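You operate a simulated robot arm through the tools that you are given. There is no shell and no other tool. Be economical: measure what you need, move in short steps, check, and stop when the job is done.

The job below is to be done with a simulated two-armed robot. You get a single attempt, and the scene is never put back.

## Task
Pick up the cream filter element labelled "72" from the top of the valve stack bench with one hand, pass it to the other hand and put it on the top of the shipping bench. Set down upright: cream filter element.

Only the result counts: the job must be done as asked and must still hold three seconds after the hand-in. Knocking over, shifting, dropping, spilling or breaking anything else fails it.

## Robot
Two 7-joint arms with two-finger parallel grippers on one trunk, on a base that drives. Base frame: it is fixed to the floor where the robot stands at the start and does not move with it; the origin is under the middle of the robot, x ahead of it, y to its left, z up; the surface under the hand at the start is at about z = 800. Readings come in mm, rad, newtons and seconds.
The left shoulder is at the start at [77, 182, 1062], the right one opposite. With the tool pointing down near the work surface each hand reaches from about 320 to 760 mm from the robot's upright axis, wherever it stands, measured 20 degrees to its own side. Places, roughly: top of the shipping bench [2400, 0, 700]. Payload 3.91 kg a hand.
The tool frame of a hand sits at the grasp point between the pads (the TCP): z along the fingers, y along the line on which they close. The tips reach 30 mm beyond it. The gripper opens to 110 mm. The fingers are 20 mm wide and 10 mm thick; the gripper's body (48 by 112 mm) begins 55 mm behind the TCP.
Orientation is that of the tool frame in the base frame, as a unit quaternion [x, y, z, w]. With the fingers straight down and closing along the base's y, the tool's x points along the base's -x, its y along +y and its z along -z.

## Interface
- The arms move only by the tool jog_arm. It takes "left_deltas", "right_deltas" or both (then of equal length, played together; a hand with none holds still); each is text: rows parted by semicolons, each of 7 numbers parted by spaces: the turn, a rotation vector about the tool's x, y, z in rad, then the shift along the tool's x, y, z in mm, then the finger opening in mm, from 0 to 110. In form: ax ay az tx ty tz gripper; .... A call has 1 to 8 rows; each row shifts and turns the commanded pose from where the row before left it, along the tool's axes as they then stand. Rows are played at 5 a second. More than 50 mm and 0.15 rad between two rows, or a gripper value outside its range, and nothing of the call is played. Where a pose cannot be reached the arm comes as near as it can. A force on the tool above 40 N (or 10 N above the force at the start of the call, whichever is more), or a blocked arm, ends the call early, and 0.2 s more pass. Each finger travels about 72 mm/s and halts on what it meets, pressing with about 33 N; the grip force reading is that of the motor and also rises with nothing between the fingers. The clock runs only during rows and for 0.2 s after the last one: add rows that do not move to give the fingers time. It gives the time, the measured TCP pose, the force on the tool (base axes), the opening and the grip force at its end, in the units of the frame above (readings bear some noise), with the torque about the TCP (base axes, N m) and any sound that the robot's microphone picked up.
- Cameras (640 x 400 px; columns grow to the right, rows downward): "scene" is now at [220.9, 27, 1237.9]; the picture's right is [0.21, -0.98, 0.00], its down [-0.64, -0.14, -0.76] and it looks along [0.74, 0.16, -0.65] (base axes); focal length 214 px, centre (320, 200). "left" rides on the left gripper at [72, -17, -103] in its tool frame; the picture's right is [0.23, 0.97, 0.00], its down [-0.76, 0.18, -0.62] and it looks along [-0.61, 0.14, 0.78] (tool axes); focal length 222 px, centre (320, 200). "right" rides on the right gripper at [73, 17, -103] in its tool frame; the picture's right is [-0.23, 0.97, 0.00], its down [-0.76, -0.18, -0.62] and it looks along [-0.61, -0.14, 0.78] (tool axes); focal length 222 px, centre (320, 200). There is no depth. A picture from a camera that has moved, and an enlarged one, comes with that camera's place and axes in the base frame and with its lens. The place of the scene camera against the robot may be out by one fixed shift of up to 18 mm in any direction.
- camera(camera): a new picture of that camera. It takes no simulated time.
- move_column(by): slides the trunk up (or, below 0, down) by that many mm; the arms and the scene camera ride with it, the base frame stays. It gives what a move gives, with no picture.
- drive_base(legs): drives the robot by 1 to 6 legs, each [ahead, left, turn to the left] in mm, mm and rad, along the robot's own axes; the way and the turn of a leg run together, so that a leg with both is an arc; at most 1500 mm and 3.142 rad a leg. The arms and the cameras ride along, it lands a little off, and it stops where it bumps. It gives what a move gives.
- pan_tilt(pan, tilt): turns the head with the scene camera to pan (to the left, within 1.396 rad either way) and tilt (down, from -0.506 to 1.204), counted from straight ahead of the robot. It gives what a move gives.
- enlarge(camera, box): a new picture of the part [left, top, right, bottom] of that camera's present view, enlarged. It takes no simulated time.
- hand_in(): hands the job in; it is judged then, once.

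Work in short steps. Places have to be worked out from the pictures, the camera data and where the tool is seen: move nearer, look again, correct. Check each grasp and each placing, and mend what went wrong. You have 120 turns and 108 pictures in all, those below and enlarged ones among them. Open the grippers and draw the arms clear of the work before you hand the job in, unless the task says otherwise; then end with one line.

The tools are called after "Request:" as a command line: name --argument value ..., lists and objects as JSON in quotes. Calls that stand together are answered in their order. jog_arm: Moves the arms, as the interface text tells. Its arguments: {"type":"object","properties":{"left_deltas":{"type":"string"},"right_deltas":{"type":"string"}},"required":[]} The other tools are called the same way: move_column (by) slides the trunk up or down; drive_base (legs) drives the base; pan_tilt (pan, tilt) turns the head that bears the scene camera; camera (camera) takes a picture; enlarge (camera, box) takes an enlarged picture of a part of a camera's view; hand_in () hands the job in.

At the start:

```text
t: 0.0
left_ee_pos: [503.1, 291.8, 1101.7]
left_ee_rot: [0.0, 1.0, 0.0, 0.0]
left_ft_force: [0.5, 0.0, 0.9]
left_wrist_torque: [0.02, 0.02, -0.03]
left_finger_gap: 110.3
left_gripper_force: 0.1
right_ee_pos: [363.1, -41.0, 1082.1]
right_ee_rot: [0.001, 1.0, 0.0, 0.0]
right_ft_force: [-0.5, 0.0, -0.7]
right_wrist_torque: [-0.01, -0.02, -0.01]
right_finger_gap: 110.1
right_gripper_force: 0.0
trunk travel left (down, up): [-325.0, 189.0]
robot x, y, heading: [0.9, -0.5, -0.007]
head pan, tilt: [0.209, 0.71]
```

scene: 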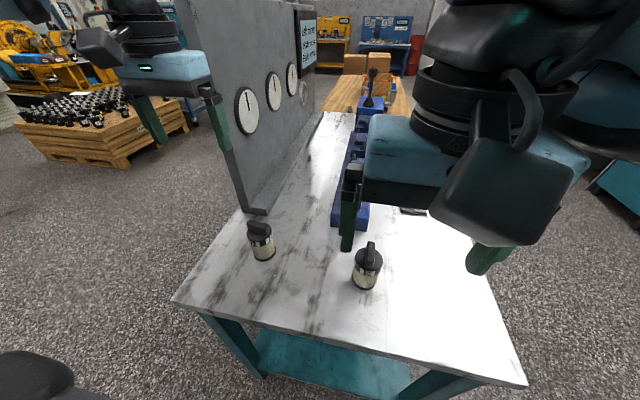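
right: 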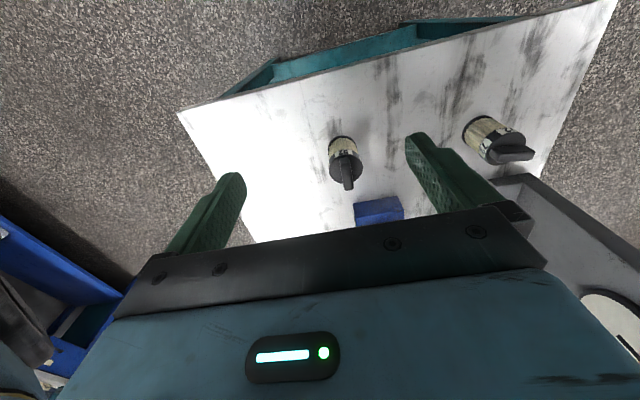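
left: 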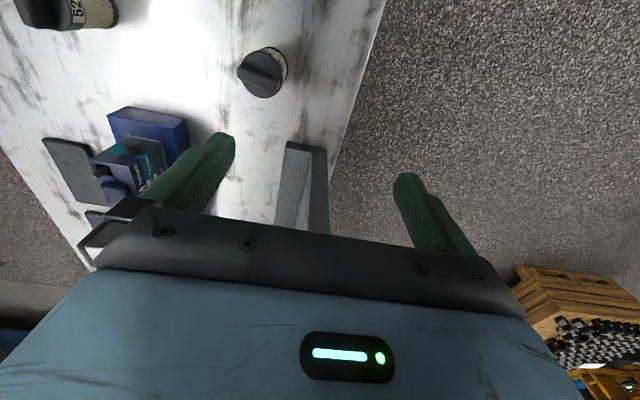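

Two cream filter elements with dark caps stand near the bench front; one seems to read "52". I enlarge to read the labels.

Request:
enlarge --camera "scene" --box '[220, 200, 420, 325]'

Request:
enlarge --camera "left" --box '[0, 0, 320, 200]'

Request:
enlarge --camera "right" --box '[300, 80, 560, 242]'

```text
3.20 times, centred on (320, 262) of scene
camera zoom: at [220.9, 27.0, 1237.9], right [0.21, -0.98, 0.0], down [-0.64, -0.14, -0.76], along [0.74, 0.16, -0.65], focal length 686 px, centre (320, 0)
```

zoom: 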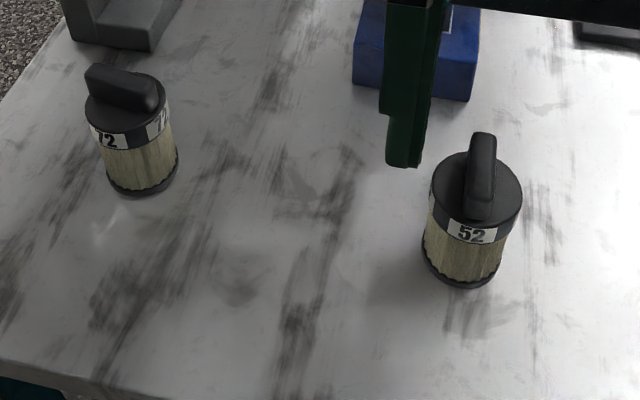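

```text
2.00 times, centred on (160, 100) of left
camera zoom: at [428.0, 275.6, 1204.1], right [-0.23, 0.97, 0.0], down [0.76, 0.18, 0.62], along [0.61, 0.14, -0.78], focal length 444 px, centre (640, 400)
```

zoom: 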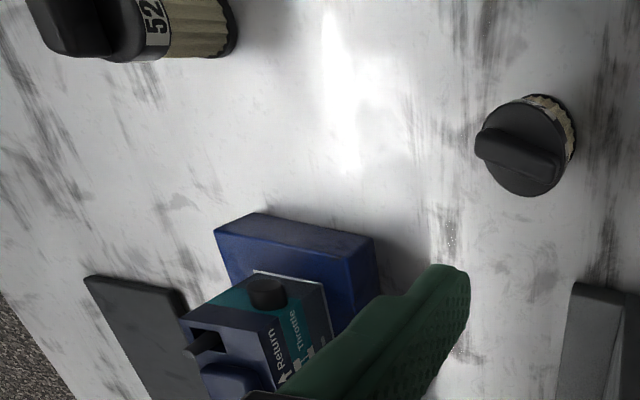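

```text
2.46 times, centred on (430, 161) of right
camera zoom: at [291.2, -24.8, 1185.2], right [0.23, 0.97, 0.0], down [0.76, -0.18, 0.62], along [0.61, -0.14, -0.78], focal length 547 px, centre (49, 296)
```

zoom: 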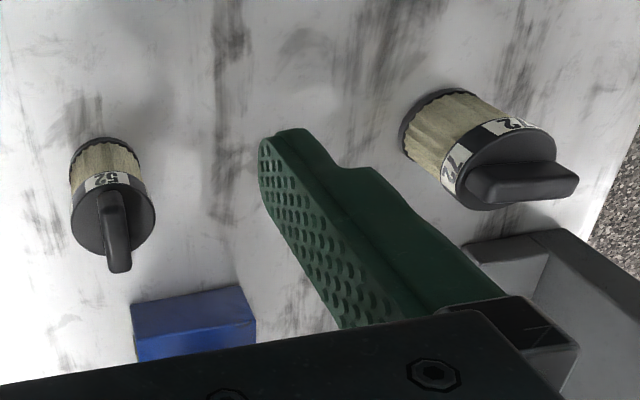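

The target "72" is the left one, at about (495, 218), its top near z 880 with a bar handle running roughly along y. I move the left hand above it and start turning it so the fingers close across the handle.

Request:
jog_arm --left_deltas "0 0 0 0 -40 0 110;0 0 0 0 -35 30 110;0 0 -0.14 0 0 20 110;0 0 -0.14 0 0 0 110;0 0 -0.14 0 0 0 110;0 0 -0.14 0 0 0 110;0 0 -0.14 0 0 0 110;0 0 0 0 0 0 110"

Request:
jog_arm --left_deltas "0 0 -0.14 0 0 0 110;0 0 -0.14 0 0 0 110;0 0 -0.14 0 0 0 110;0 0 -0.14 0 0 0 110;0 0 -0.1 0 0 0 110;0 0 0 0 0 0 110;0 0 0 0 0 0 110"

Request:
camera --camera "left"

Request:
camera --camera "scene"

```text
t: 1.8
left_ee_pos: [501.4, 218.5, 1051.1]
left_ee_rot: [-0.344, 0.939, 0.0, 0.0]
left_ft_force: [0.2, 0.0, -0.2]
left_wrist_torque: [-0.04, 0.01, -0.01]
left_finger_gap: 109.8
left_gripper_force: 0.0
right_ee_pos: [363.5, -41.5, 1082.8]
right_ee_rot: [0.0, 1.0, 0.0, 0.0]
right_ft_force: [-0.3, 0.2, -0.3]
right_wrist_torque: [0.02, 0.01, 0.01]
right_finger_gap: 110.0
right_gripper_force: 0.0
trunk travel left (down, up): [-325.0, 189.0]
robot x, y, heading: [-2.4, 1.3, -0.004]
head pan, tilt: [0.209, 0.71]
```

```text
t: 3.4
left_ee_pos: [503.3, 217.7, 1051.3]
left_ee_rot: [-0.629, 0.777, 0.001, 0.0]
left_ft_force: [0.0, -1.1, 0.4]
left_wrist_torque: [0.0, 0.0, 0.02]
left_finger_gap: 110.1
left_gripper_force: 0.1
right_ee_pos: [361.7, -41.4, 1083.4]
right_ee_rot: [0.001, 1.0, 0.001, 0.0]
right_ft_force: [0.8, -0.8, 0.2]
right_wrist_torque: [0.0, 0.0, -0.04]
right_finger_gap: 110.0
right_gripper_force: 0.1
trunk travel left (down, up): [-325.0, 189.0]
robot x, y, heading: [-1.0, -0.7, 0.002]
head pan, tilt: [0.209, 0.71]
```

```text
101 pictures are left
camera left: at [502.0, 143.0, 1154.2], right [-1.0, -0.02, 0.0], down [-0.02, 0.78, 0.62], along [-0.01, 0.62, -0.78], focal length 222 px, centre (320, 200)
```

left: 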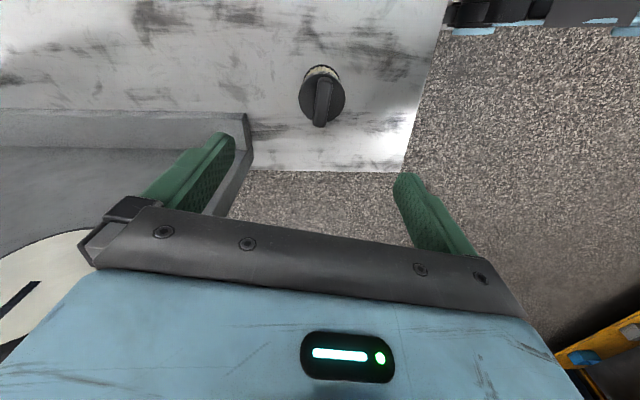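

```text
100 pictures are left
camera scene: at [220.9, 27.0, 1237.9], right [0.21, -0.98, 0.0], down [-0.64, -0.14, -0.76], along [0.74, 0.16, -0.65], focal length 214 px, centre (320, 200)
```

scene: 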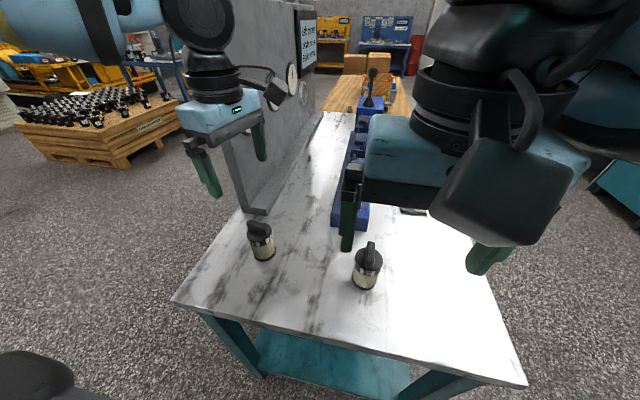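

The hand turned cleanly. I enlarge the left view on the filter to measure position and handle angle.

Request:
enlarge --camera "left" --box '[240, 40, 400, 140]'

```text
4.00 times, centred on (320, 90) of left
camera zoom: at [502.0, 143.0, 1154.2], right [-1.0, -0.02, 0.0], down [-0.02, 0.78, 0.62], along [-0.01, 0.62, -0.78], focal length 888 px, centre (320, 640)
```

zoom: 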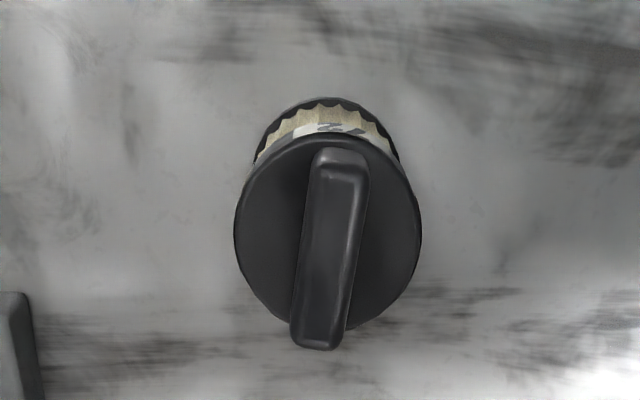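

Cap centre is about (499, 214), the handle about 7° off y. I trim the yaw and lower to z ≈ 950 to measure the cap height by parallax.

Request:
jog_arm --left_deltas "0 0 -0.08 3 4 30 110;0 0 0 0 0 40 110;0 0 0 0 0 31 110;0 0 0 0 0 0 110;0 0 0 0 0 0 110"

Request:
enlarge --camera "left" --box '[200, 60, 440, 210]'

Request:
enlarge --camera "right" --box '[400, 80, 560, 180]'

Request:
enlarge --camera "scene" --box '[180, 150, 340, 250]'

```text
t: 4.6
left_ee_pos: [497.2, 216.6, 950.1]
left_ee_rot: [-0.659, 0.752, -0.001, 0.0]
left_ft_force: [-0.1, -0.3, 0.3]
left_wrist_torque: [-0.04, -0.01, -0.02]
left_finger_gap: 110.1
left_gripper_force: 0.1
right_ee_pos: [363.1, -41.5, 1082.4]
right_ee_rot: [0.0, 1.0, 0.001, 0.0]
right_ft_force: [-0.2, 1.1, -0.2]
right_wrist_torque: [0.0, -0.03, 0.0]
right_finger_gap: 110.1
right_gripper_force: 0.0
trunk travel left (down, up): [-325.0, 189.0]
robot x, y, heading: [-0.7, 1.3, -0.004]
head pan, tilt: [0.209, 0.71]
```

```text
2.67 times, centred on (320, 135) of left
camera zoom: at [503.3, 142.1, 1053.0], right [-1.0, -0.1, 0.0], down [-0.08, 0.78, 0.62], along [-0.06, 0.62, -0.78], focal length 592 px, centre (320, 373)
```

zoom: 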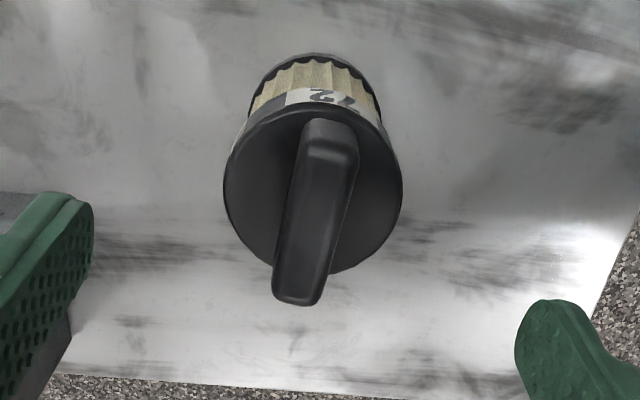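

```text
4.00 times, centred on (480, 130) of right
camera zoom: at [291.3, -24.8, 1185.2], right [0.23, 0.97, 0.0], down [0.76, -0.18, 0.62], along [0.61, -0.14, -0.78], focal length 888 px, centre (-320, 480)
```

zoom: 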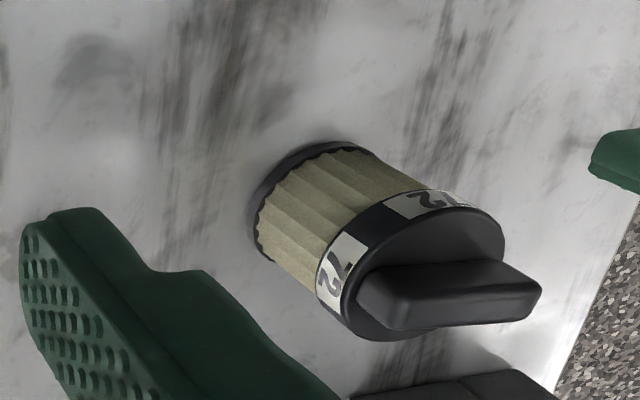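

```text
4.00 times, centred on (260, 200) of scene
camera zoom: at [221.0, 27.0, 1237.9], right [0.21, -0.98, 0.0], down [-0.64, -0.14, -0.76], along [0.74, 0.16, -0.65], focal length 858 px, centre (560, 200)
```

zoom: 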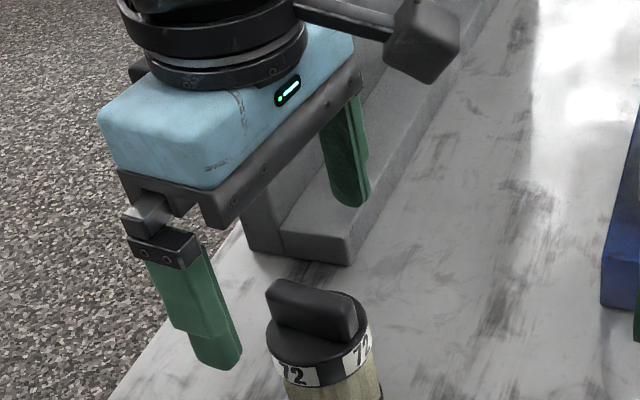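

Cap top is at z ≈ 877 and the handle is aligned within about 1°. I lower to TCP z ≈ 911, so the tips stop just above the cap, and look before closing.

Request:
jog_arm --left_deltas "0 0 0 4 0 20 110;0 0 0 0 0 19 110;0 0 0 0 0 0 60;0 0 0 0 0 0 60"

Request:
enlarge --camera "scene" --box '[200, 180, 330, 262]'

Request:
camera --camera "left"

```text
t: 5.6
left_ee_pos: [496.7, 211.9, 910.1]
left_ee_rot: [-0.659, 0.752, 0.001, 0.0]
left_ft_force: [-0.1, 0.9, -0.5]
left_wrist_torque: [0.02, -0.03, -0.05]
left_finger_gap: 60.0
left_gripper_force: 0.1
right_ee_pos: [363.2, -41.2, 1083.7]
right_ee_rot: [0.001, 1.0, 0.0, 0.001]
right_ft_force: [0.0, -0.6, -0.2]
right_wrist_torque: [-0.01, 0.02, 0.01]
right_finger_gap: 110.1
right_gripper_force: 0.1
trunk travel left (down, up): [-325.0, 189.0]
robot x, y, heading: [0.7, -1.2, -0.001]
head pan, tilt: [0.209, 0.71]
```

```text
4.88 times, centred on (265, 221) of scene
camera zoom: at [220.9, 27.0, 1237.9], right [0.21, -0.98, 0.0], down [-0.64, -0.14, -0.76], along [0.74, 0.16, -0.65], focal length 1046 px, centre (588, 98)
```

zoom: 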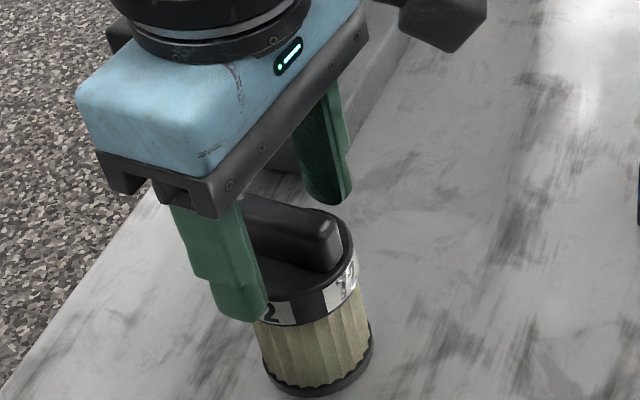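

```text
94 pictures are left
camera left: at [502.5, 137.7, 1013.8], right [-1.0, -0.1, 0.0], down [-0.08, 0.78, 0.62], along [-0.06, 0.62, -0.78], focal length 222 px, centre (320, 200)
```

left: 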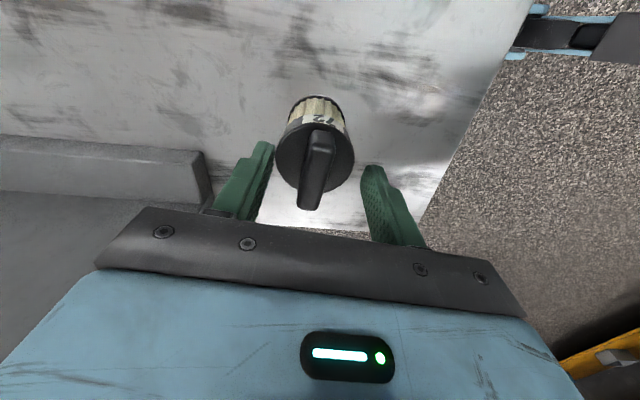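

Both fingers straddle the handle. I close and check the gap (handle should be about 15 mm; about 54 mm would mean I caught the cap).

Request:
jog_arm --left_deltas "0 0 0 0 0 0 40;0 0 0 0 0 0 25;0 0 0 0 0 0 8;0 0 0 0 0 0 5;0 0 0 0 0 0 5"

Request:
camera --camera "left"

Request:
enlarge --camera "scene" --box '[200, 180, 330, 262]'

```text
t: 6.8
left_ee_pos: [496.0, 211.4, 910.7]
left_ee_rot: [-0.659, 0.752, 0.0, 0.001]
left_ft_force: [-0.2, -0.3, 0.8]
left_wrist_torque: [0.0, 0.04, 0.04]
left_finger_gap: 15.3
left_gripper_force: 32.8
right_ee_pos: [364.5, -41.1, 1082.4]
right_ee_rot: [0.001, 1.0, 0.001, 0.0]
right_ft_force: [-0.9, 0.3, -0.7]
right_wrist_torque: [0.05, 0.0, -0.01]
right_finger_gap: 110.0
right_gripper_force: 0.0
trunk travel left (down, up): [-325.0, 189.0]
robot x, y, heading: [0.8, -2.3, -0.001]
head pan, tilt: [0.209, 0.71]
```

```text
93 pictures are left
camera left: at [502.4, 137.7, 1013.9], right [-1.0, -0.1, 0.0], down [-0.08, 0.78, 0.62], along [-0.06, 0.62, -0.78], focal length 222 px, centre (320, 200)
```

left: 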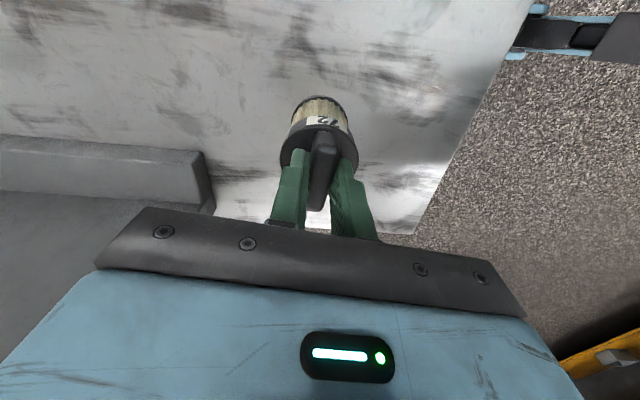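

```text
4.88 times, centred on (265, 221) of scene
camera zoom: at [220.9, 27.0, 1237.9], right [0.21, -0.98, 0.0], down [-0.64, -0.14, -0.76], along [0.74, 0.16, -0.65], focal length 1046 px, centre (588, 98)
```

zoom: 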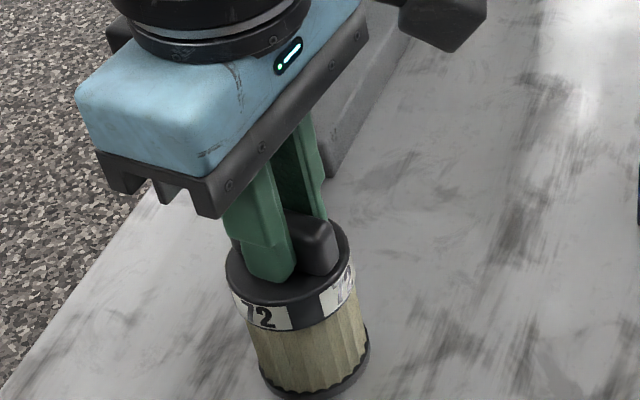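

Handle gripped (15.3 mm, 33 N). I lift it 110 mm.

Request:
jog_arm --left_deltas "0 0 0 0 0 -20 5;0 0 0 0 0 -40 5;0 0 0 0 0 -50 5;0 0 0 0 0 0 5"

Request:
camera --camera "scene"

Request:
camera --camera "left"

```text
t: 7.8
left_ee_pos: [496.1, 211.0, 1020.9]
left_ee_rot: [-0.659, 0.752, 0.0, 0.0]
left_ft_force: [-0.2, 0.1, -1.1]
left_wrist_torque: [0.01, 0.04, -0.03]
left_finger_gap: 15.4
left_gripper_force: 33.3
right_ee_pos: [363.1, -40.9, 1083.8]
right_ee_rot: [0.001, 1.0, 0.0, 0.0]
right_ft_force: [-1.4, 0.0, 0.1]
right_wrist_torque: [0.01, -0.01, 0.0]
right_finger_gap: 110.2
right_gripper_force: 0.2
trunk travel left (down, up): [-325.0, 189.0]
robot x, y, heading: [-1.1, 2.4, -0.001]
head pan, tilt: [0.209, 0.71]
```

```text
91 pictures are left
camera scene: at [221.4, 27.2, 1237.8], right [0.21, -0.98, 0.0], down [-0.64, -0.14, -0.76], along [0.74, 0.16, -0.65], focal length 214 px, centre (320, 200)
```

scene: 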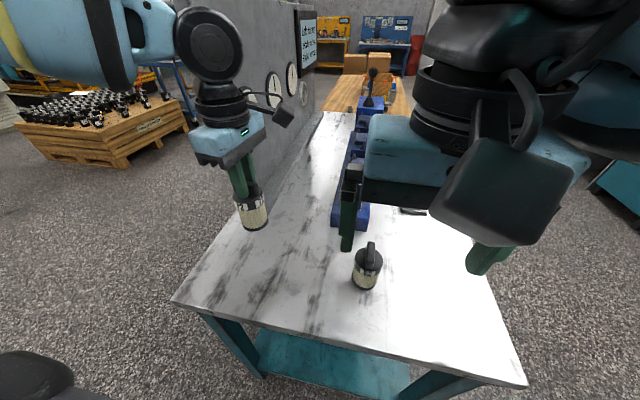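

```text
90 pictures are left
camera left: at [502.1, 136.8, 1124.6], right [-1.0, -0.1, 0.0], down [-0.08, 0.78, 0.62], along [-0.06, 0.62, -0.78], focal length 222 px, centre (320, 200)
```

left: 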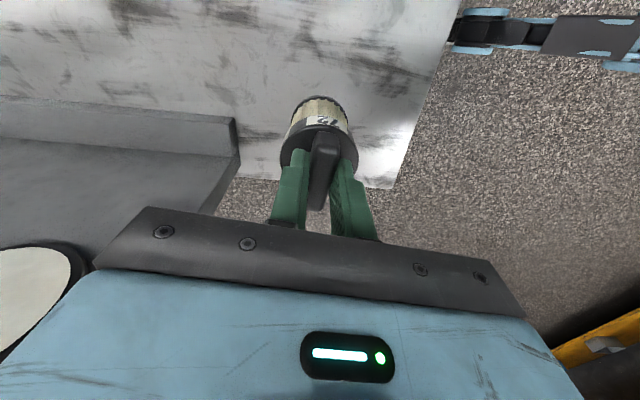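

Held firmly. Now I look around with the head to plan the way to the shipping bench, which is the wooden table beyond.

Request:
pan_tilt --pan -0.5 --tilt 0.3

Request:
camera --camera "scene"

Request:
pan_tilt --pan -1.35 --tilt 0.5

Request:
camera --camera "scene"

Request:
pan_tilt --pan 0.7 --tilt 0.3

Request:
camera --camera "scene"

Request:
pan_tilt --pan 1.39 --tilt 0.5

Request:
camera --camera "scene"

Request:
pan_tilt --pan 0.1 --tilt 0.25

Request:
enlarge --camera "scene" --box '[240, 100, 480, 250]'

```text
t: 8.9
left_ee_pos: [495.0, 211.8, 1021.2]
left_ee_rot: [-0.659, 0.752, 0.001, 0.0]
left_ft_force: [0.1, -0.6, -0.6]
left_wrist_torque: [-0.01, 0.0, -0.01]
left_finger_gap: 15.2
left_gripper_force: 33.1
right_ee_pos: [363.2, -42.3, 1081.9]
right_ee_rot: [0.002, 1.0, 0.001, 0.0]
right_ft_force: [-0.3, 0.9, 0.3]
right_wrist_torque: [0.03, 0.01, 0.0]
right_finger_gap: 110.0
right_gripper_force: 0.0
trunk travel left (down, up): [-325.0, 189.0]
robot x, y, heading: [-3.8, -1.1, 0.005]
head pan, tilt: [-0.499, 0.3]
```

```text
89 pictures are left
camera scene: at [220.3, -35.1, 1274.9], right [-0.48, -0.88, 0.0], down [-0.26, 0.14, -0.96], along [0.84, -0.46, -0.3], focal length 214 px, centre (320, 200)
```

scene: 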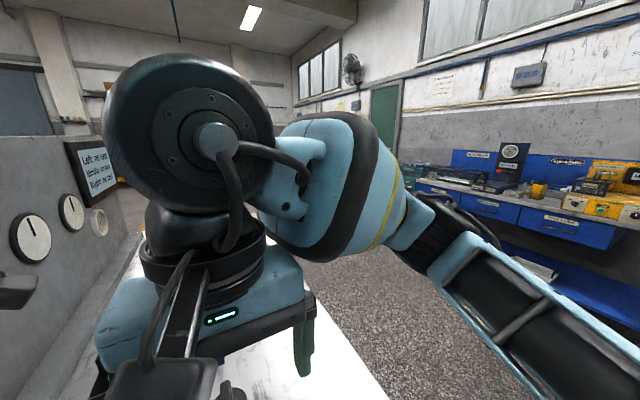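

```text
t: 10.0
left_ee_pos: [496.5, 210.6, 1021.4]
left_ee_rot: [-0.659, 0.752, 0.0, 0.0]
left_ft_force: [0.2, -0.3, -1.1]
left_wrist_torque: [0.0, 0.02, -0.01]
left_finger_gap: 15.3
left_gripper_force: 32.6
right_ee_pos: [362.3, -41.5, 1083.2]
right_ee_rot: [0.001, 1.0, 0.001, 0.0]
right_ft_force: [0.4, -0.3, -0.4]
right_wrist_torque: [0.01, 0.01, 0.01]
right_finger_gap: 109.7
right_gripper_force: 0.0
trunk travel left (down, up): [-325.0, 189.0]
robot x, y, heading: [0.5, 1.1, 0.002]
head pan, tilt: [-1.349, 0.499]
```

```text
88 pictures are left
camera scene: at [158.4, -79.2, 1256.6], right [-0.98, -0.22, 0.0], down [-0.11, 0.47, -0.88], along [0.19, -0.86, -0.48], focal length 214 px, centre (320, 200)
```

scene: 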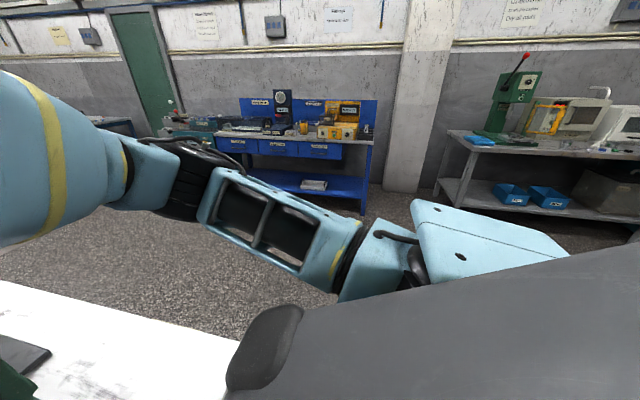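

```text
t: 12.0
left_ee_pos: [496.0, 210.6, 1020.5]
left_ee_rot: [-0.659, 0.752, 0.0, 0.0]
left_ft_force: [-1.3, 0.5, -1.0]
left_wrist_torque: [0.01, 0.01, 0.05]
left_finger_gap: 15.3
left_gripper_force: 32.7
right_ee_pos: [362.9, -41.7, 1082.5]
right_ee_rot: [0.001, 1.0, 0.001, 0.0]
right_ft_force: [-0.8, 0.0, 0.6]
right_wrist_torque: [-0.01, -0.02, -0.01]
right_finger_gap: 110.0
right_gripper_force: 0.0
trunk travel left (down, up): [-325.0, 189.0]
robot x, y, heading: [0.7, -3.5, 0.007]
head pan, tilt: [0.7, 0.3]
```

```text
87 pictures are left
camera scene: at [209.8, 69.6, 1274.9], right [0.64, -0.77, 0.0], down [-0.23, -0.19, -0.96], along [0.73, 0.61, -0.3], focal length 214 px, centre (320, 200)
```

scene: 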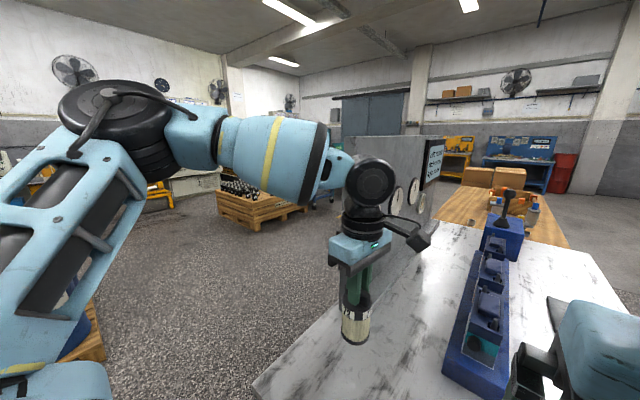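

```text
t: 13.1
left_ee_pos: [496.1, 211.0, 1020.9]
left_ee_rot: [-0.659, 0.752, 0.0, 0.0]
left_ft_force: [-0.7, -0.4, -2.1]
left_wrist_torque: [-0.01, -0.01, 0.04]
left_finger_gap: 15.5
left_gripper_force: 32.4
right_ee_pos: [363.3, -42.1, 1082.1]
right_ee_rot: [0.001, 1.0, 0.001, 0.0]
right_ft_force: [0.2, -0.2, 0.2]
right_wrist_torque: [0.01, -0.01, 0.01]
right_finger_gap: 110.2
right_gripper_force: 0.1
trunk travel left (down, up): [-325.0, 189.0]
robot x, y, heading: [-2.0, 2.6, 0.001]
head pan, tilt: [1.389, 0.499]
```

```text
86 pictures are left
camera scene: at [154.8, 99.0, 1256.6], right [0.98, -0.18, 0.0], down [-0.09, -0.47, -0.88], along [0.16, 0.86, -0.48], focal length 214 px, centre (320, 200)
```

scene: 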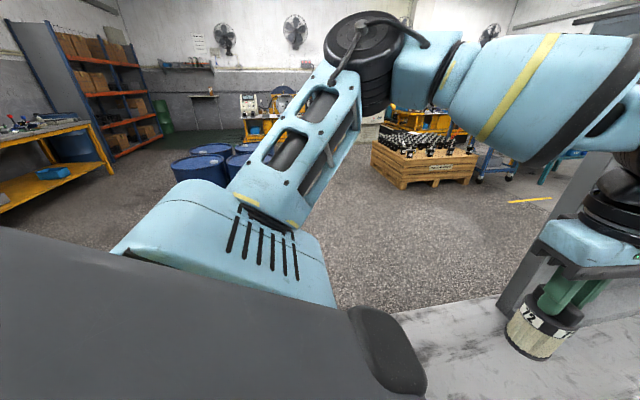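

```text
t: 14.5
left_ee_pos: [496.3, 212.2, 1021.2]
left_ee_rot: [-0.659, 0.752, 0.0, 0.0]
left_ft_force: [0.4, -0.4, -1.3]
left_wrist_torque: [0.0, 0.02, 0.0]
left_finger_gap: 15.5
left_gripper_force: 32.9
right_ee_pos: [362.7, -41.5, 1082.9]
right_ee_rot: [0.002, 1.0, 0.001, -0.001]
right_ft_force: [-0.3, -0.6, 0.0]
right_wrist_torque: [0.01, 0.01, -0.03]
right_finger_gap: 109.9
right_gripper_force: 0.0
trunk travel left (down, up): [-325.0, 189.0]
robot x, y, heading: [-0.9, -0.4, -0.003]
head pan, tilt: [0.099, 0.25]
```

```text
2.67 times, centred on (360, 175) of scene
camera zoom: at [231.2, 18.9, 1279.7], right [0.1, -0.99, 0.0], down [-0.25, -0.02, -0.97], along [0.96, 0.1, -0.25], focal length 572 px, centre (213, 267)
```

zoom: 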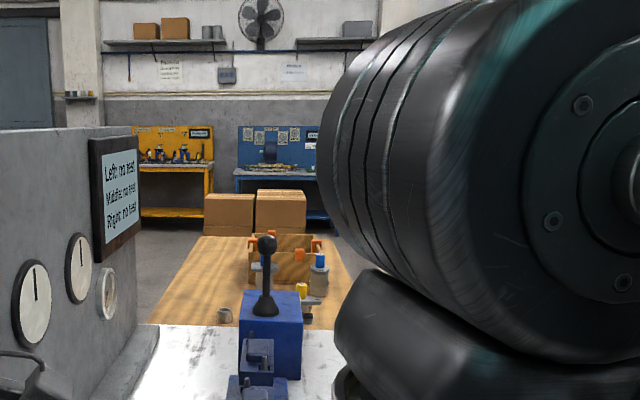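

The shipping bench is the wooden table at about x 1800–3000, free on its left side. I will go round by the left, so I back off 350 and go left 1000 into open floor, then do the hand-over there.

Request:
drive_base --legs '[[-350, 0, 0], [0, 1000, 0]]'

Request:
pan_tilt --pan 0.1 --tilt 0.75

Request:
camera --camera "scene"

```text
t: 25.5
left_ee_pos: [149.8, 1207.4, 1019.9]
left_ee_rot: [-0.656, 0.754, 0.001, 0.001]
left_ft_force: [-0.6, -0.1, -0.7]
left_wrist_torque: [-0.01, 0.05, 0.03]
left_finger_gap: 15.1
left_gripper_force: 33.1
right_ee_pos: [13.7, 956.1, 1081.7]
right_ee_rot: [0.003, 1.0, 0.001, 0.001]
right_ft_force: [0.3, -0.7, 0.5]
right_wrist_torque: [-0.01, -0.02, 0.02]
right_finger_gap: 109.9
right_gripper_force: 0.1
trunk travel left (down, up): [-325.0, 189.0]
robot x, y, heading: [-346.4, 1000.2, -0.004]
head pan, tilt: [0.099, 0.25]
```

```text
t: 26.4
left_ee_pos: [149.9, 1207.3, 1021.2]
left_ee_rot: [-0.658, 0.753, 0.0, 0.0]
left_ft_force: [-0.6, -0.4, -1.7]
left_wrist_torque: [0.0, 0.01, 0.0]
left_finger_gap: 15.3
left_gripper_force: 33.2
right_ee_pos: [14.5, 956.2, 1083.3]
right_ee_rot: [0.003, 1.0, 0.001, 0.0]
right_ft_force: [-1.1, -0.7, 0.3]
right_wrist_torque: [0.02, 0.0, 0.0]
right_finger_gap: 110.0
right_gripper_force: 0.0
trunk travel left (down, up): [-325.0, 189.0]
robot x, y, heading: [-348.2, 1002.3, -0.011]
head pan, tilt: [0.099, 0.75]
```

```text
84 pictures are left
camera scene: at [-127.6, 1015.7, 1234.7], right [0.09, -1.0, 0.0], down [-0.68, -0.06, -0.73], along [0.73, 0.07, -0.68], focal length 214 px, centre (320, 200)
```

scene: 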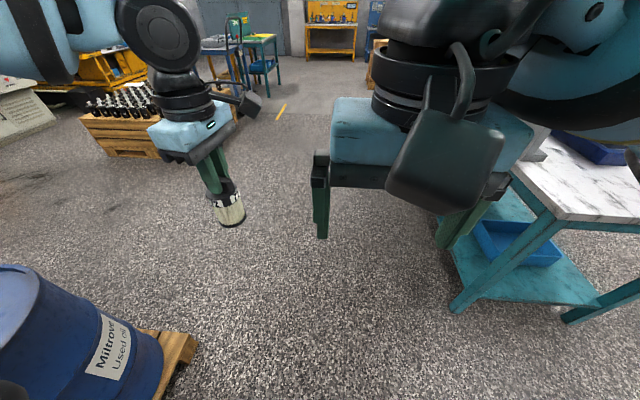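

Clear floor here. I bring the left hand slightly inward and start yawing the right hand by 90° while moving it right and forward.

Request:
jog_arm --right_deltas "0 0 0 0 -50 0 110;0 0 0 -40 -50 0 110;0 0 0.14 -40 0 0 110;0 0 0.14 0 0 0 110;0 0 0.14 0 0 0 110;0 0 0.14 0 0 0 110;0 0 0.14 0 0 0 110;0 0 0.14 0 0 0 110"

Request:
jog_arm --right_deltas "0 0 0.145 0 0 0 110;0 0 0.145 0 0 0 110;0 0 0.145 0 0 0 110;0 0 0.145 0 0 0 110;0 0 0.145 0 0 0 110;0 0 0 0 0 0 110" --left_deltas "0 0 0 20 0 0 5;0 0 0 25 0 0 5;0 0 0 25 0 0 5;0 0 0 20 0 0 5;0 0 0 0 0 0 5;0 0 0 0 0 0 5"

Request:
camera --camera "scene"

```text
refused: row 2 steps farther than a row can; nothing moved
```

```text
t: 27.8
left_ee_pos: [140.5, 1131.2, 1022.1]
left_ee_rot: [-0.658, 0.753, 0.001, 0.0]
left_ft_force: [0.9, -1.0, -1.2]
left_wrist_torque: [-0.01, 0.0, 0.02]
left_finger_gap: 15.2
left_gripper_force: 32.9
left hand out of reach, approached as far as the arm can: row 4
right_ee_pos: [14.4, 955.3, 1083.2]
right_ee_rot: [0.36, 0.933, 0.001, 0.001]
right_ft_force: [-0.6, -0.2, 0.3]
right_wrist_torque: [0.01, 0.06, -0.02]
right_finger_gap: 110.3
right_gripper_force: 0.0
trunk travel left (down, up): [-325.0, 189.0]
robot x, y, heading: [-344.2, 998.4, -0.001]
head pan, tilt: [0.099, 0.75]
```

```text
83 pictures are left
camera scene: at [-127.5, 1015.8, 1234.6], right [0.09, -1.0, 0.0], down [-0.68, -0.06, -0.73], along [0.73, 0.07, -0.68], focal length 214 px, centre (320, 200)
```

scene: 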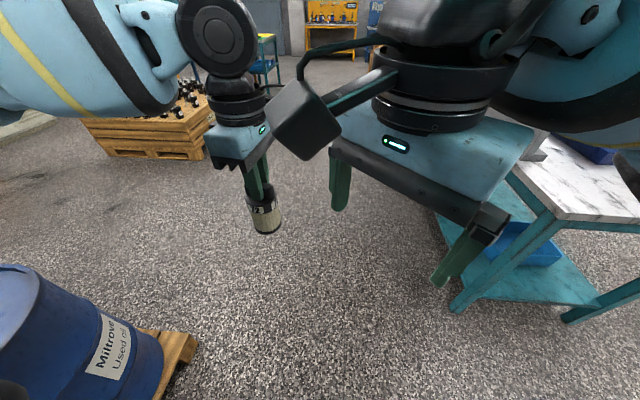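

The rotation went through but the shift did not; the right camera is near the left hand, so I move the right hand 140 mm to the right first.

Request:
jog_arm --right_deltas "0 0 0 -31 -35 0 110;0 0 0 -31 -35 0 110;0 0 0 -31 -35 0 110;0 0 0.14 0 0 0 110;0 0 0.14 0 0 0 110;0 0 0.14 0 0 0 110;0 0 0.14 0 0 0 110;0 0 0.14 0 0 0 110"

Request:
jog_arm --right_deltas "0 0 0.14 0 20 0 110;0 0 0 0 40 0 110;0 0 0 0 40 0 110;0 0.14 0 0 0 0 110;0 0.14 0 0 0 0 110;0 0.14 0 0 0 0 110;0 0.14 0 0 0 0 110;0 0.14 0 0 0 0 110"

Request:
camera --camera "scene"

```text
t: 29.6
left_ee_pos: [139.8, 1131.5, 1019.9]
left_ee_rot: [-0.657, 0.754, -0.001, 0.0]
left_ft_force: [0.1, 0.1, -1.7]
left_wrist_torque: [0.01, -0.02, -0.02]
left_finger_gap: 15.3
left_gripper_force: 33.2
right_ee_pos: [13.1, 814.6, 1082.2]
right_ee_rot: [0.657, 0.754, 0.0, 0.0]
right_ft_force: [-0.4, 0.0, 0.1]
right_wrist_torque: [-0.02, -0.02, -0.03]
right_finger_gap: 109.9
right_gripper_force: 0.1
trunk travel left (down, up): [-325.0, 189.0]
robot x, y, heading: [-345.6, 998.0, -0.006]
head pan, tilt: [0.099, 0.75]
```

```text
t: 31.4
left_ee_pos: [140.5, 1131.8, 1021.5]
left_ee_rot: [-0.657, 0.754, 0.0, 0.0]
left_ft_force: [-0.2, -1.0, -1.3]
left_wrist_torque: [0.02, -0.03, 0.03]
left_finger_gap: 15.1
left_gripper_force: 33.5
right_ee_pos: [113.0, 816.2, 1084.1]
right_ee_rot: [0.664, 0.664, 0.243, -0.243]
right_ft_force: [-0.1, 0.3, -0.8]
right_wrist_torque: [-0.03, 0.0, -0.02]
right_finger_gap: 110.3
right_gripper_force: 0.1
trunk travel left (down, up): [-325.0, 189.0]
robot x, y, heading: [-350.7, 998.7, -0.004]
head pan, tilt: [0.099, 0.75]
```

```text
82 pictures are left
camera scene: at [-127.6, 1015.2, 1234.6], right [0.09, -1.0, 0.0], down [-0.68, -0.06, -0.73], along [0.73, 0.07, -0.68], focal length 214 px, centre (320, 200)
```

scene: 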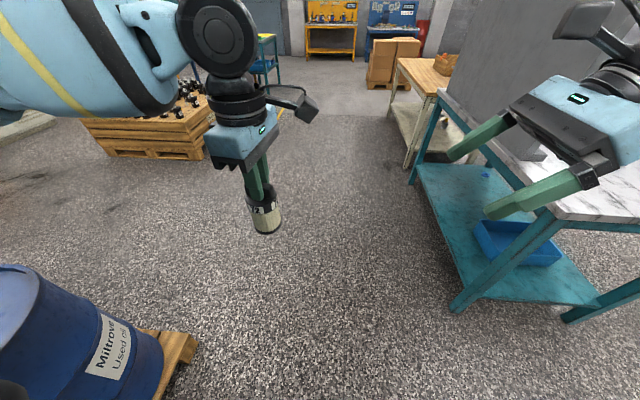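

The tilt motion works. I continue to about 20° below horizontal and bring the right hand toward the pre-grasp position.

Request:
jog_arm --right_deltas "0 0.13 0 0 0 0 110;0 0.13 0 0 0 0 110;0 0.13 0 0 0 0 110;0 0.13 0 0 0 0 110;0 0 0 -34 28 0 110;0 0 0 -34 0 0 110;0 0 0 0 0 45 110;0 0 0 0 0 45 110"

Request:
camera --camera "scene"

Request:
camera --camera "right"

```text
t: 33.2
left_ee_pos: [138.6, 1131.8, 1022.5]
left_ee_rot: [-0.657, 0.754, -0.001, -0.002]
left_ft_force: [-0.1, 0.1, -1.9]
left_wrist_torque: [0.02, -0.01, 0.01]
left_finger_gap: 15.0
left_gripper_force: 33.2
right_ee_pos: [141.3, 880.8, 989.0]
right_ee_rot: [0.58, 0.579, 0.406, -0.405]
right_ft_force: [-0.9, 0.8, 0.1]
right_wrist_torque: [-0.01, -0.03, 0.0]
right_finger_gap: 110.3
right_gripper_force: 0.1
trunk travel left (down, up): [-325.0, 189.0]
robot x, y, heading: [-347.9, 999.6, -0.008]
head pan, tilt: [0.099, 0.75]
```

```text
81 pictures are left
camera scene: at [-127.5, 1016.0, 1234.6], right [0.09, -1.0, 0.0], down [-0.68, -0.06, -0.73], along [0.73, 0.07, -0.68], focal length 214 px, centre (320, 200)
```

scene: 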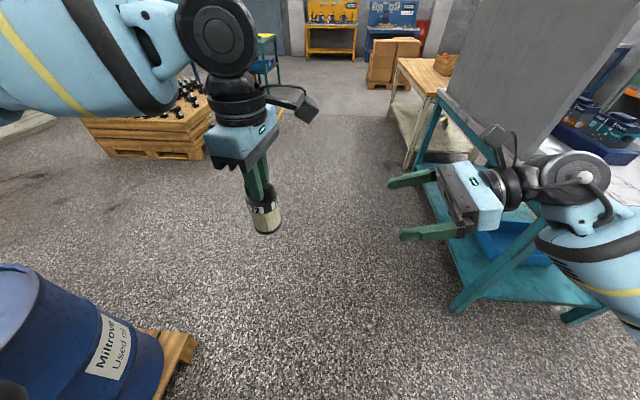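

```text
80 pictures are left
camera right: at [158.6, 807.7, 1090.9], right [0.97, -0.08, -0.21], down [-0.18, -0.85, -0.5], along [-0.14, 0.53, -0.84], focal length 222 px, centre (320, 200)
```

right: 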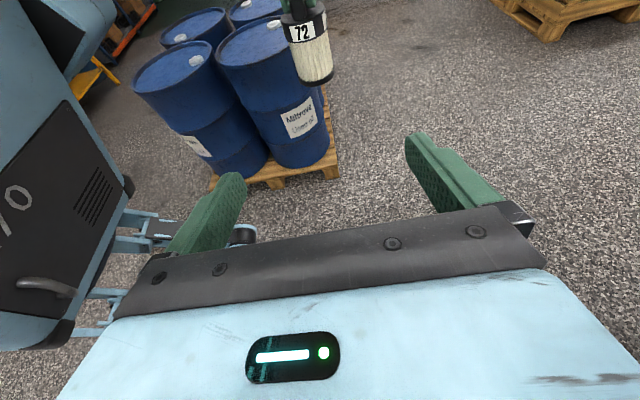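

Item geometry agrees: bottom near z 907, axis at (141, 1131). I line up the right hand on its approach axis and advance partway.

Request:
jog_arm --right_deltas "0 0 0 42 0 0 110;0 0 0 0 0 45 110;0 0 0 0 0 45 110;0 0 0 0 0 40 110;0 0 0 0 0 0 110"

Request:
camera --camera "scene"

Request:
camera --camera "right"

```text
t: 34.4
left_ee_pos: [139.6, 1131.3, 1021.0]
left_ee_rot: [-0.658, 0.753, -0.001, 0.0]
left_ft_force: [-0.6, -0.1, -1.8]
left_wrist_torque: [0.0, -0.01, -0.01]
left_finger_gap: 15.1
left_gripper_force: 32.8
right_ee_pos: [141.6, 1016.6, 983.2]
right_ee_rot: [0.58, 0.578, 0.407, -0.405]
right_ft_force: [-0.1, 0.8, -0.1]
right_wrist_torque: [0.02, 0.01, -0.01]
right_finger_gap: 110.0
right_gripper_force: 0.0
trunk travel left (down, up): [-325.0, 189.0]
robot x, y, heading: [-351.2, 996.1, -0.005]
head pan, tilt: [0.099, 0.75]
```

```text
79 pictures are left
camera scene: at [-127.8, 1015.3, 1234.6], right [0.09, -1.0, 0.0], down [-0.68, -0.06, -0.73], along [0.73, 0.07, -0.68], focal length 214 px, centre (320, 200)
```

scene: 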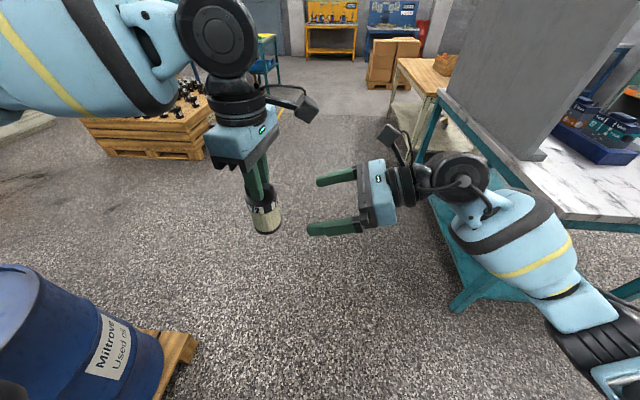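

```text
78 pictures are left
camera right: at [159.0, 943.8, 1086.0], right [0.97, -0.08, -0.21], down [-0.18, -0.85, -0.5], along [-0.14, 0.53, -0.84], focal length 222 px, centre (320, 200)
```

right: 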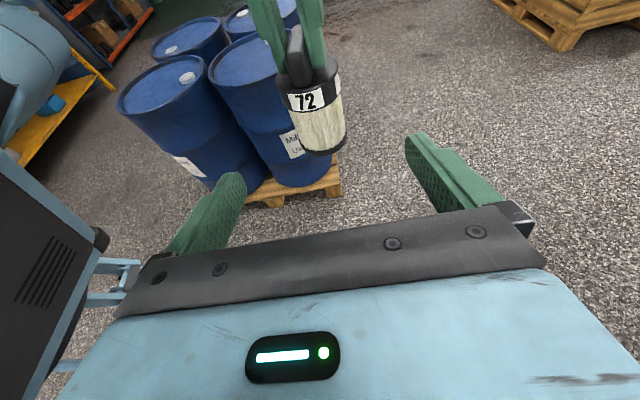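

Alignment is good, so I advance the remaining 120 mm with the fingers open around the body.

Request:
jog_arm --right_deltas "0 0 0 0 0 40 110;0 0 0 0 0 40 110;0 0 0 0 0 40 110;0 0 0 0 0 0 110"

Request:
enlarge --camera "scene" --box '[200, 130, 360, 250]'

Request:
camera --camera "right"

```text
t: 35.4
left_ee_pos: [140.3, 1131.6, 1020.7]
left_ee_rot: [-0.658, 0.753, -0.001, 0.0]
left_ft_force: [-0.3, 0.0, -1.7]
left_wrist_torque: [0.01, 0.02, -0.01]
left_finger_gap: 14.9
left_gripper_force: 33.1
right_ee_pos: [141.0, 1127.8, 942.8]
right_ee_rot: [0.58, 0.579, 0.406, -0.405]
right_ft_force: [0.0, -0.2, -0.9]
right_wrist_torque: [0.01, 0.01, -0.02]
right_finger_gap: 109.8
right_gripper_force: 0.0
trunk travel left (down, up): [-325.0, 189.0]
robot x, y, heading: [-345.6, 1000.2, -0.007]
head pan, tilt: [0.099, 0.75]
```

```text
3.33 times, centred on (280, 190) of scene
camera zoom: at [-127.7, 1015.2, 1234.6], right [0.09, -1.0, 0.0], down [-0.68, -0.06, -0.73], along [0.73, 0.07, -0.68], focal length 715 px, centre (453, 233)
```

zoom: 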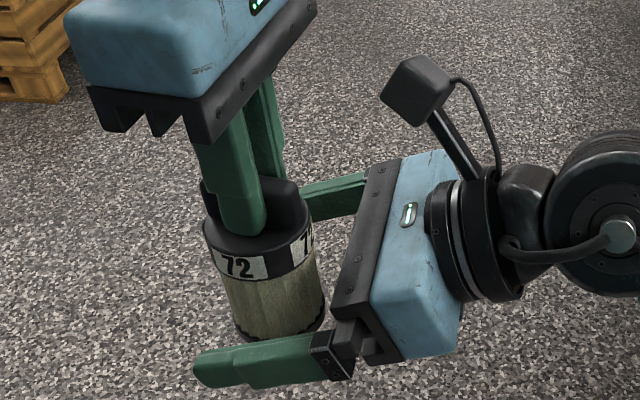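

```text
76 pictures are left
camera right: at [158.5, 1055.7, 1045.4], right [0.97, -0.08, -0.21], down [-0.18, -0.85, -0.5], along [-0.14, 0.53, -0.84], focal length 222 px, centre (320, 200)
```

right: 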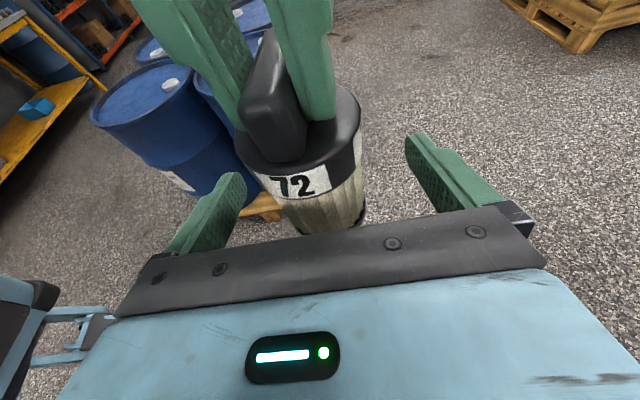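

The filter body sits centred between the right fingers, which are clear of the left hand. I close the right gripper while the left holds still.

Request:
jog_arm --right_deltas "0 0 0 0 0 0 85;0 0 0 0 0 0 65;0 0 0 0 0 0 55;0 0 0 0 0 0 40;0 0 0 0 0 0 30;0 0 0 0 0 0 30"

Request:
enlarge --camera "scene" --box '[200, 130, 360, 250]'

```text
t: 36.8
left_ee_pos: [140.5, 1132.0, 1020.7]
left_ee_rot: [-0.658, 0.753, -0.001, 0.0]
left_ft_force: [6.6, 1.9, -1.1]
left_wrist_torque: [0.05, -0.15, -0.03]
left_finger_gap: 15.3
left_gripper_force: 32.7
right_ee_pos: [139.8, 1129.1, 942.5]
right_ee_rot: [0.579, 0.579, 0.406, -0.405]
right_ft_force: [-6.3, -1.3, 0.1]
right_wrist_torque: [-0.03, -0.4, 0.06]
right_finger_gap: 53.6
right_gripper_force: 33.2
trunk travel left (down, up): [-325.0, 189.0]
robot x, y, heading: [-349.6, 998.5, -0.007]
head pan, tilt: [0.099, 0.75]
```

```text
3.33 times, centred on (280, 190) of scene
camera zoom: at [-127.6, 1015.7, 1234.6], right [0.09, -1.0, 0.0], down [-0.68, -0.06, -0.73], along [0.73, 0.07, -0.68], focal length 715 px, centre (453, 233)
```

zoom: 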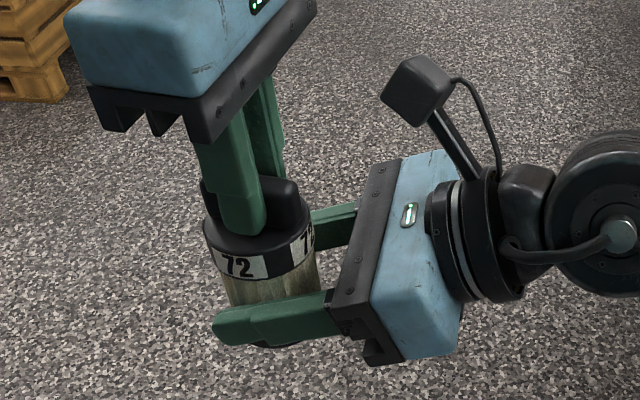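

Right hand has the body (53.6 mm, 33 N). Now I open the left hand slowly and raise it clear.

Request:
jog_arm --left_deltas "0 0 0 0 0 0 20;0 0 0 0 0 0 30;0 0 0 0 0 0 45;0 0 0 0 0 0 45;0 0 0 0 0 -20 45;0 0 0 0 0 -40 45;0 0 0 0 0 -40 45;0 0 0 0 0 0 45"

Request:
enlarge --camera "scene" --box '[200, 130, 360, 250]'

Request:
camera --camera "right"

```text
t: 38.6
left_ee_pos: [139.5, 1164.1, 1111.7]
left_ee_rot: [-0.657, 0.754, 0.0, 0.0]
left_ft_force: [0.4, 0.0, 0.0]
left_wrist_torque: [0.01, 0.0, 0.04]
left_finger_gap: 45.0
left_gripper_force: 0.1
left hand out of reach, approached as far as the arm can: row 5, 6, 7
right_ee_pos: [141.0, 1128.0, 942.0]
right_ee_rot: [0.58, 0.579, 0.406, -0.405]
right_ft_force: [0.7, 0.0, 0.3]
right_wrist_torque: [-0.04, 0.01, 0.02]
right_finger_gap: 53.6
right_gripper_force: 33.0
trunk travel left (down, up): [-325.0, 189.0]
robot x, y, heading: [-351.1, 997.1, -0.008]
head pan, tilt: [0.099, 0.75]
```

```text
3.33 times, centred on (280, 190) of scene
camera zoom: at [-127.2, 1015.5, 1234.5], right [0.09, -1.0, 0.0], down [-0.68, -0.06, -0.73], along [0.73, 0.07, -0.68], focal length 715 px, centre (453, 233)
```

zoom: 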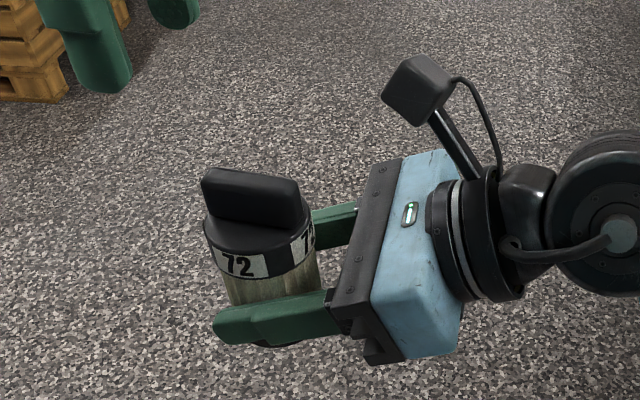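

```text
73 pictures are left
camera right: at [159.0, 1055.6, 1045.3], right [0.97, -0.08, -0.21], down [-0.18, -0.85, -0.5], along [-0.14, 0.53, -0.84], focal length 222 px, centre (320, 200)
```

right: 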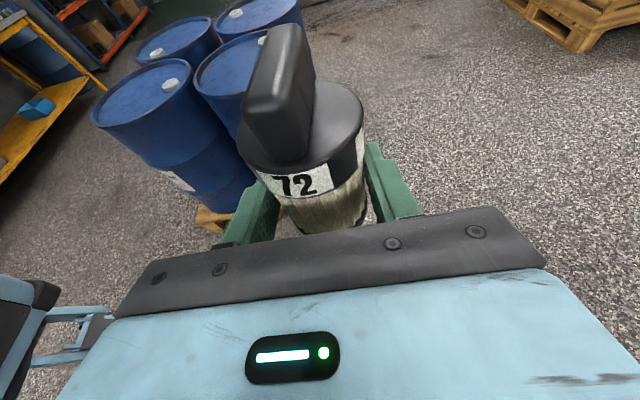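

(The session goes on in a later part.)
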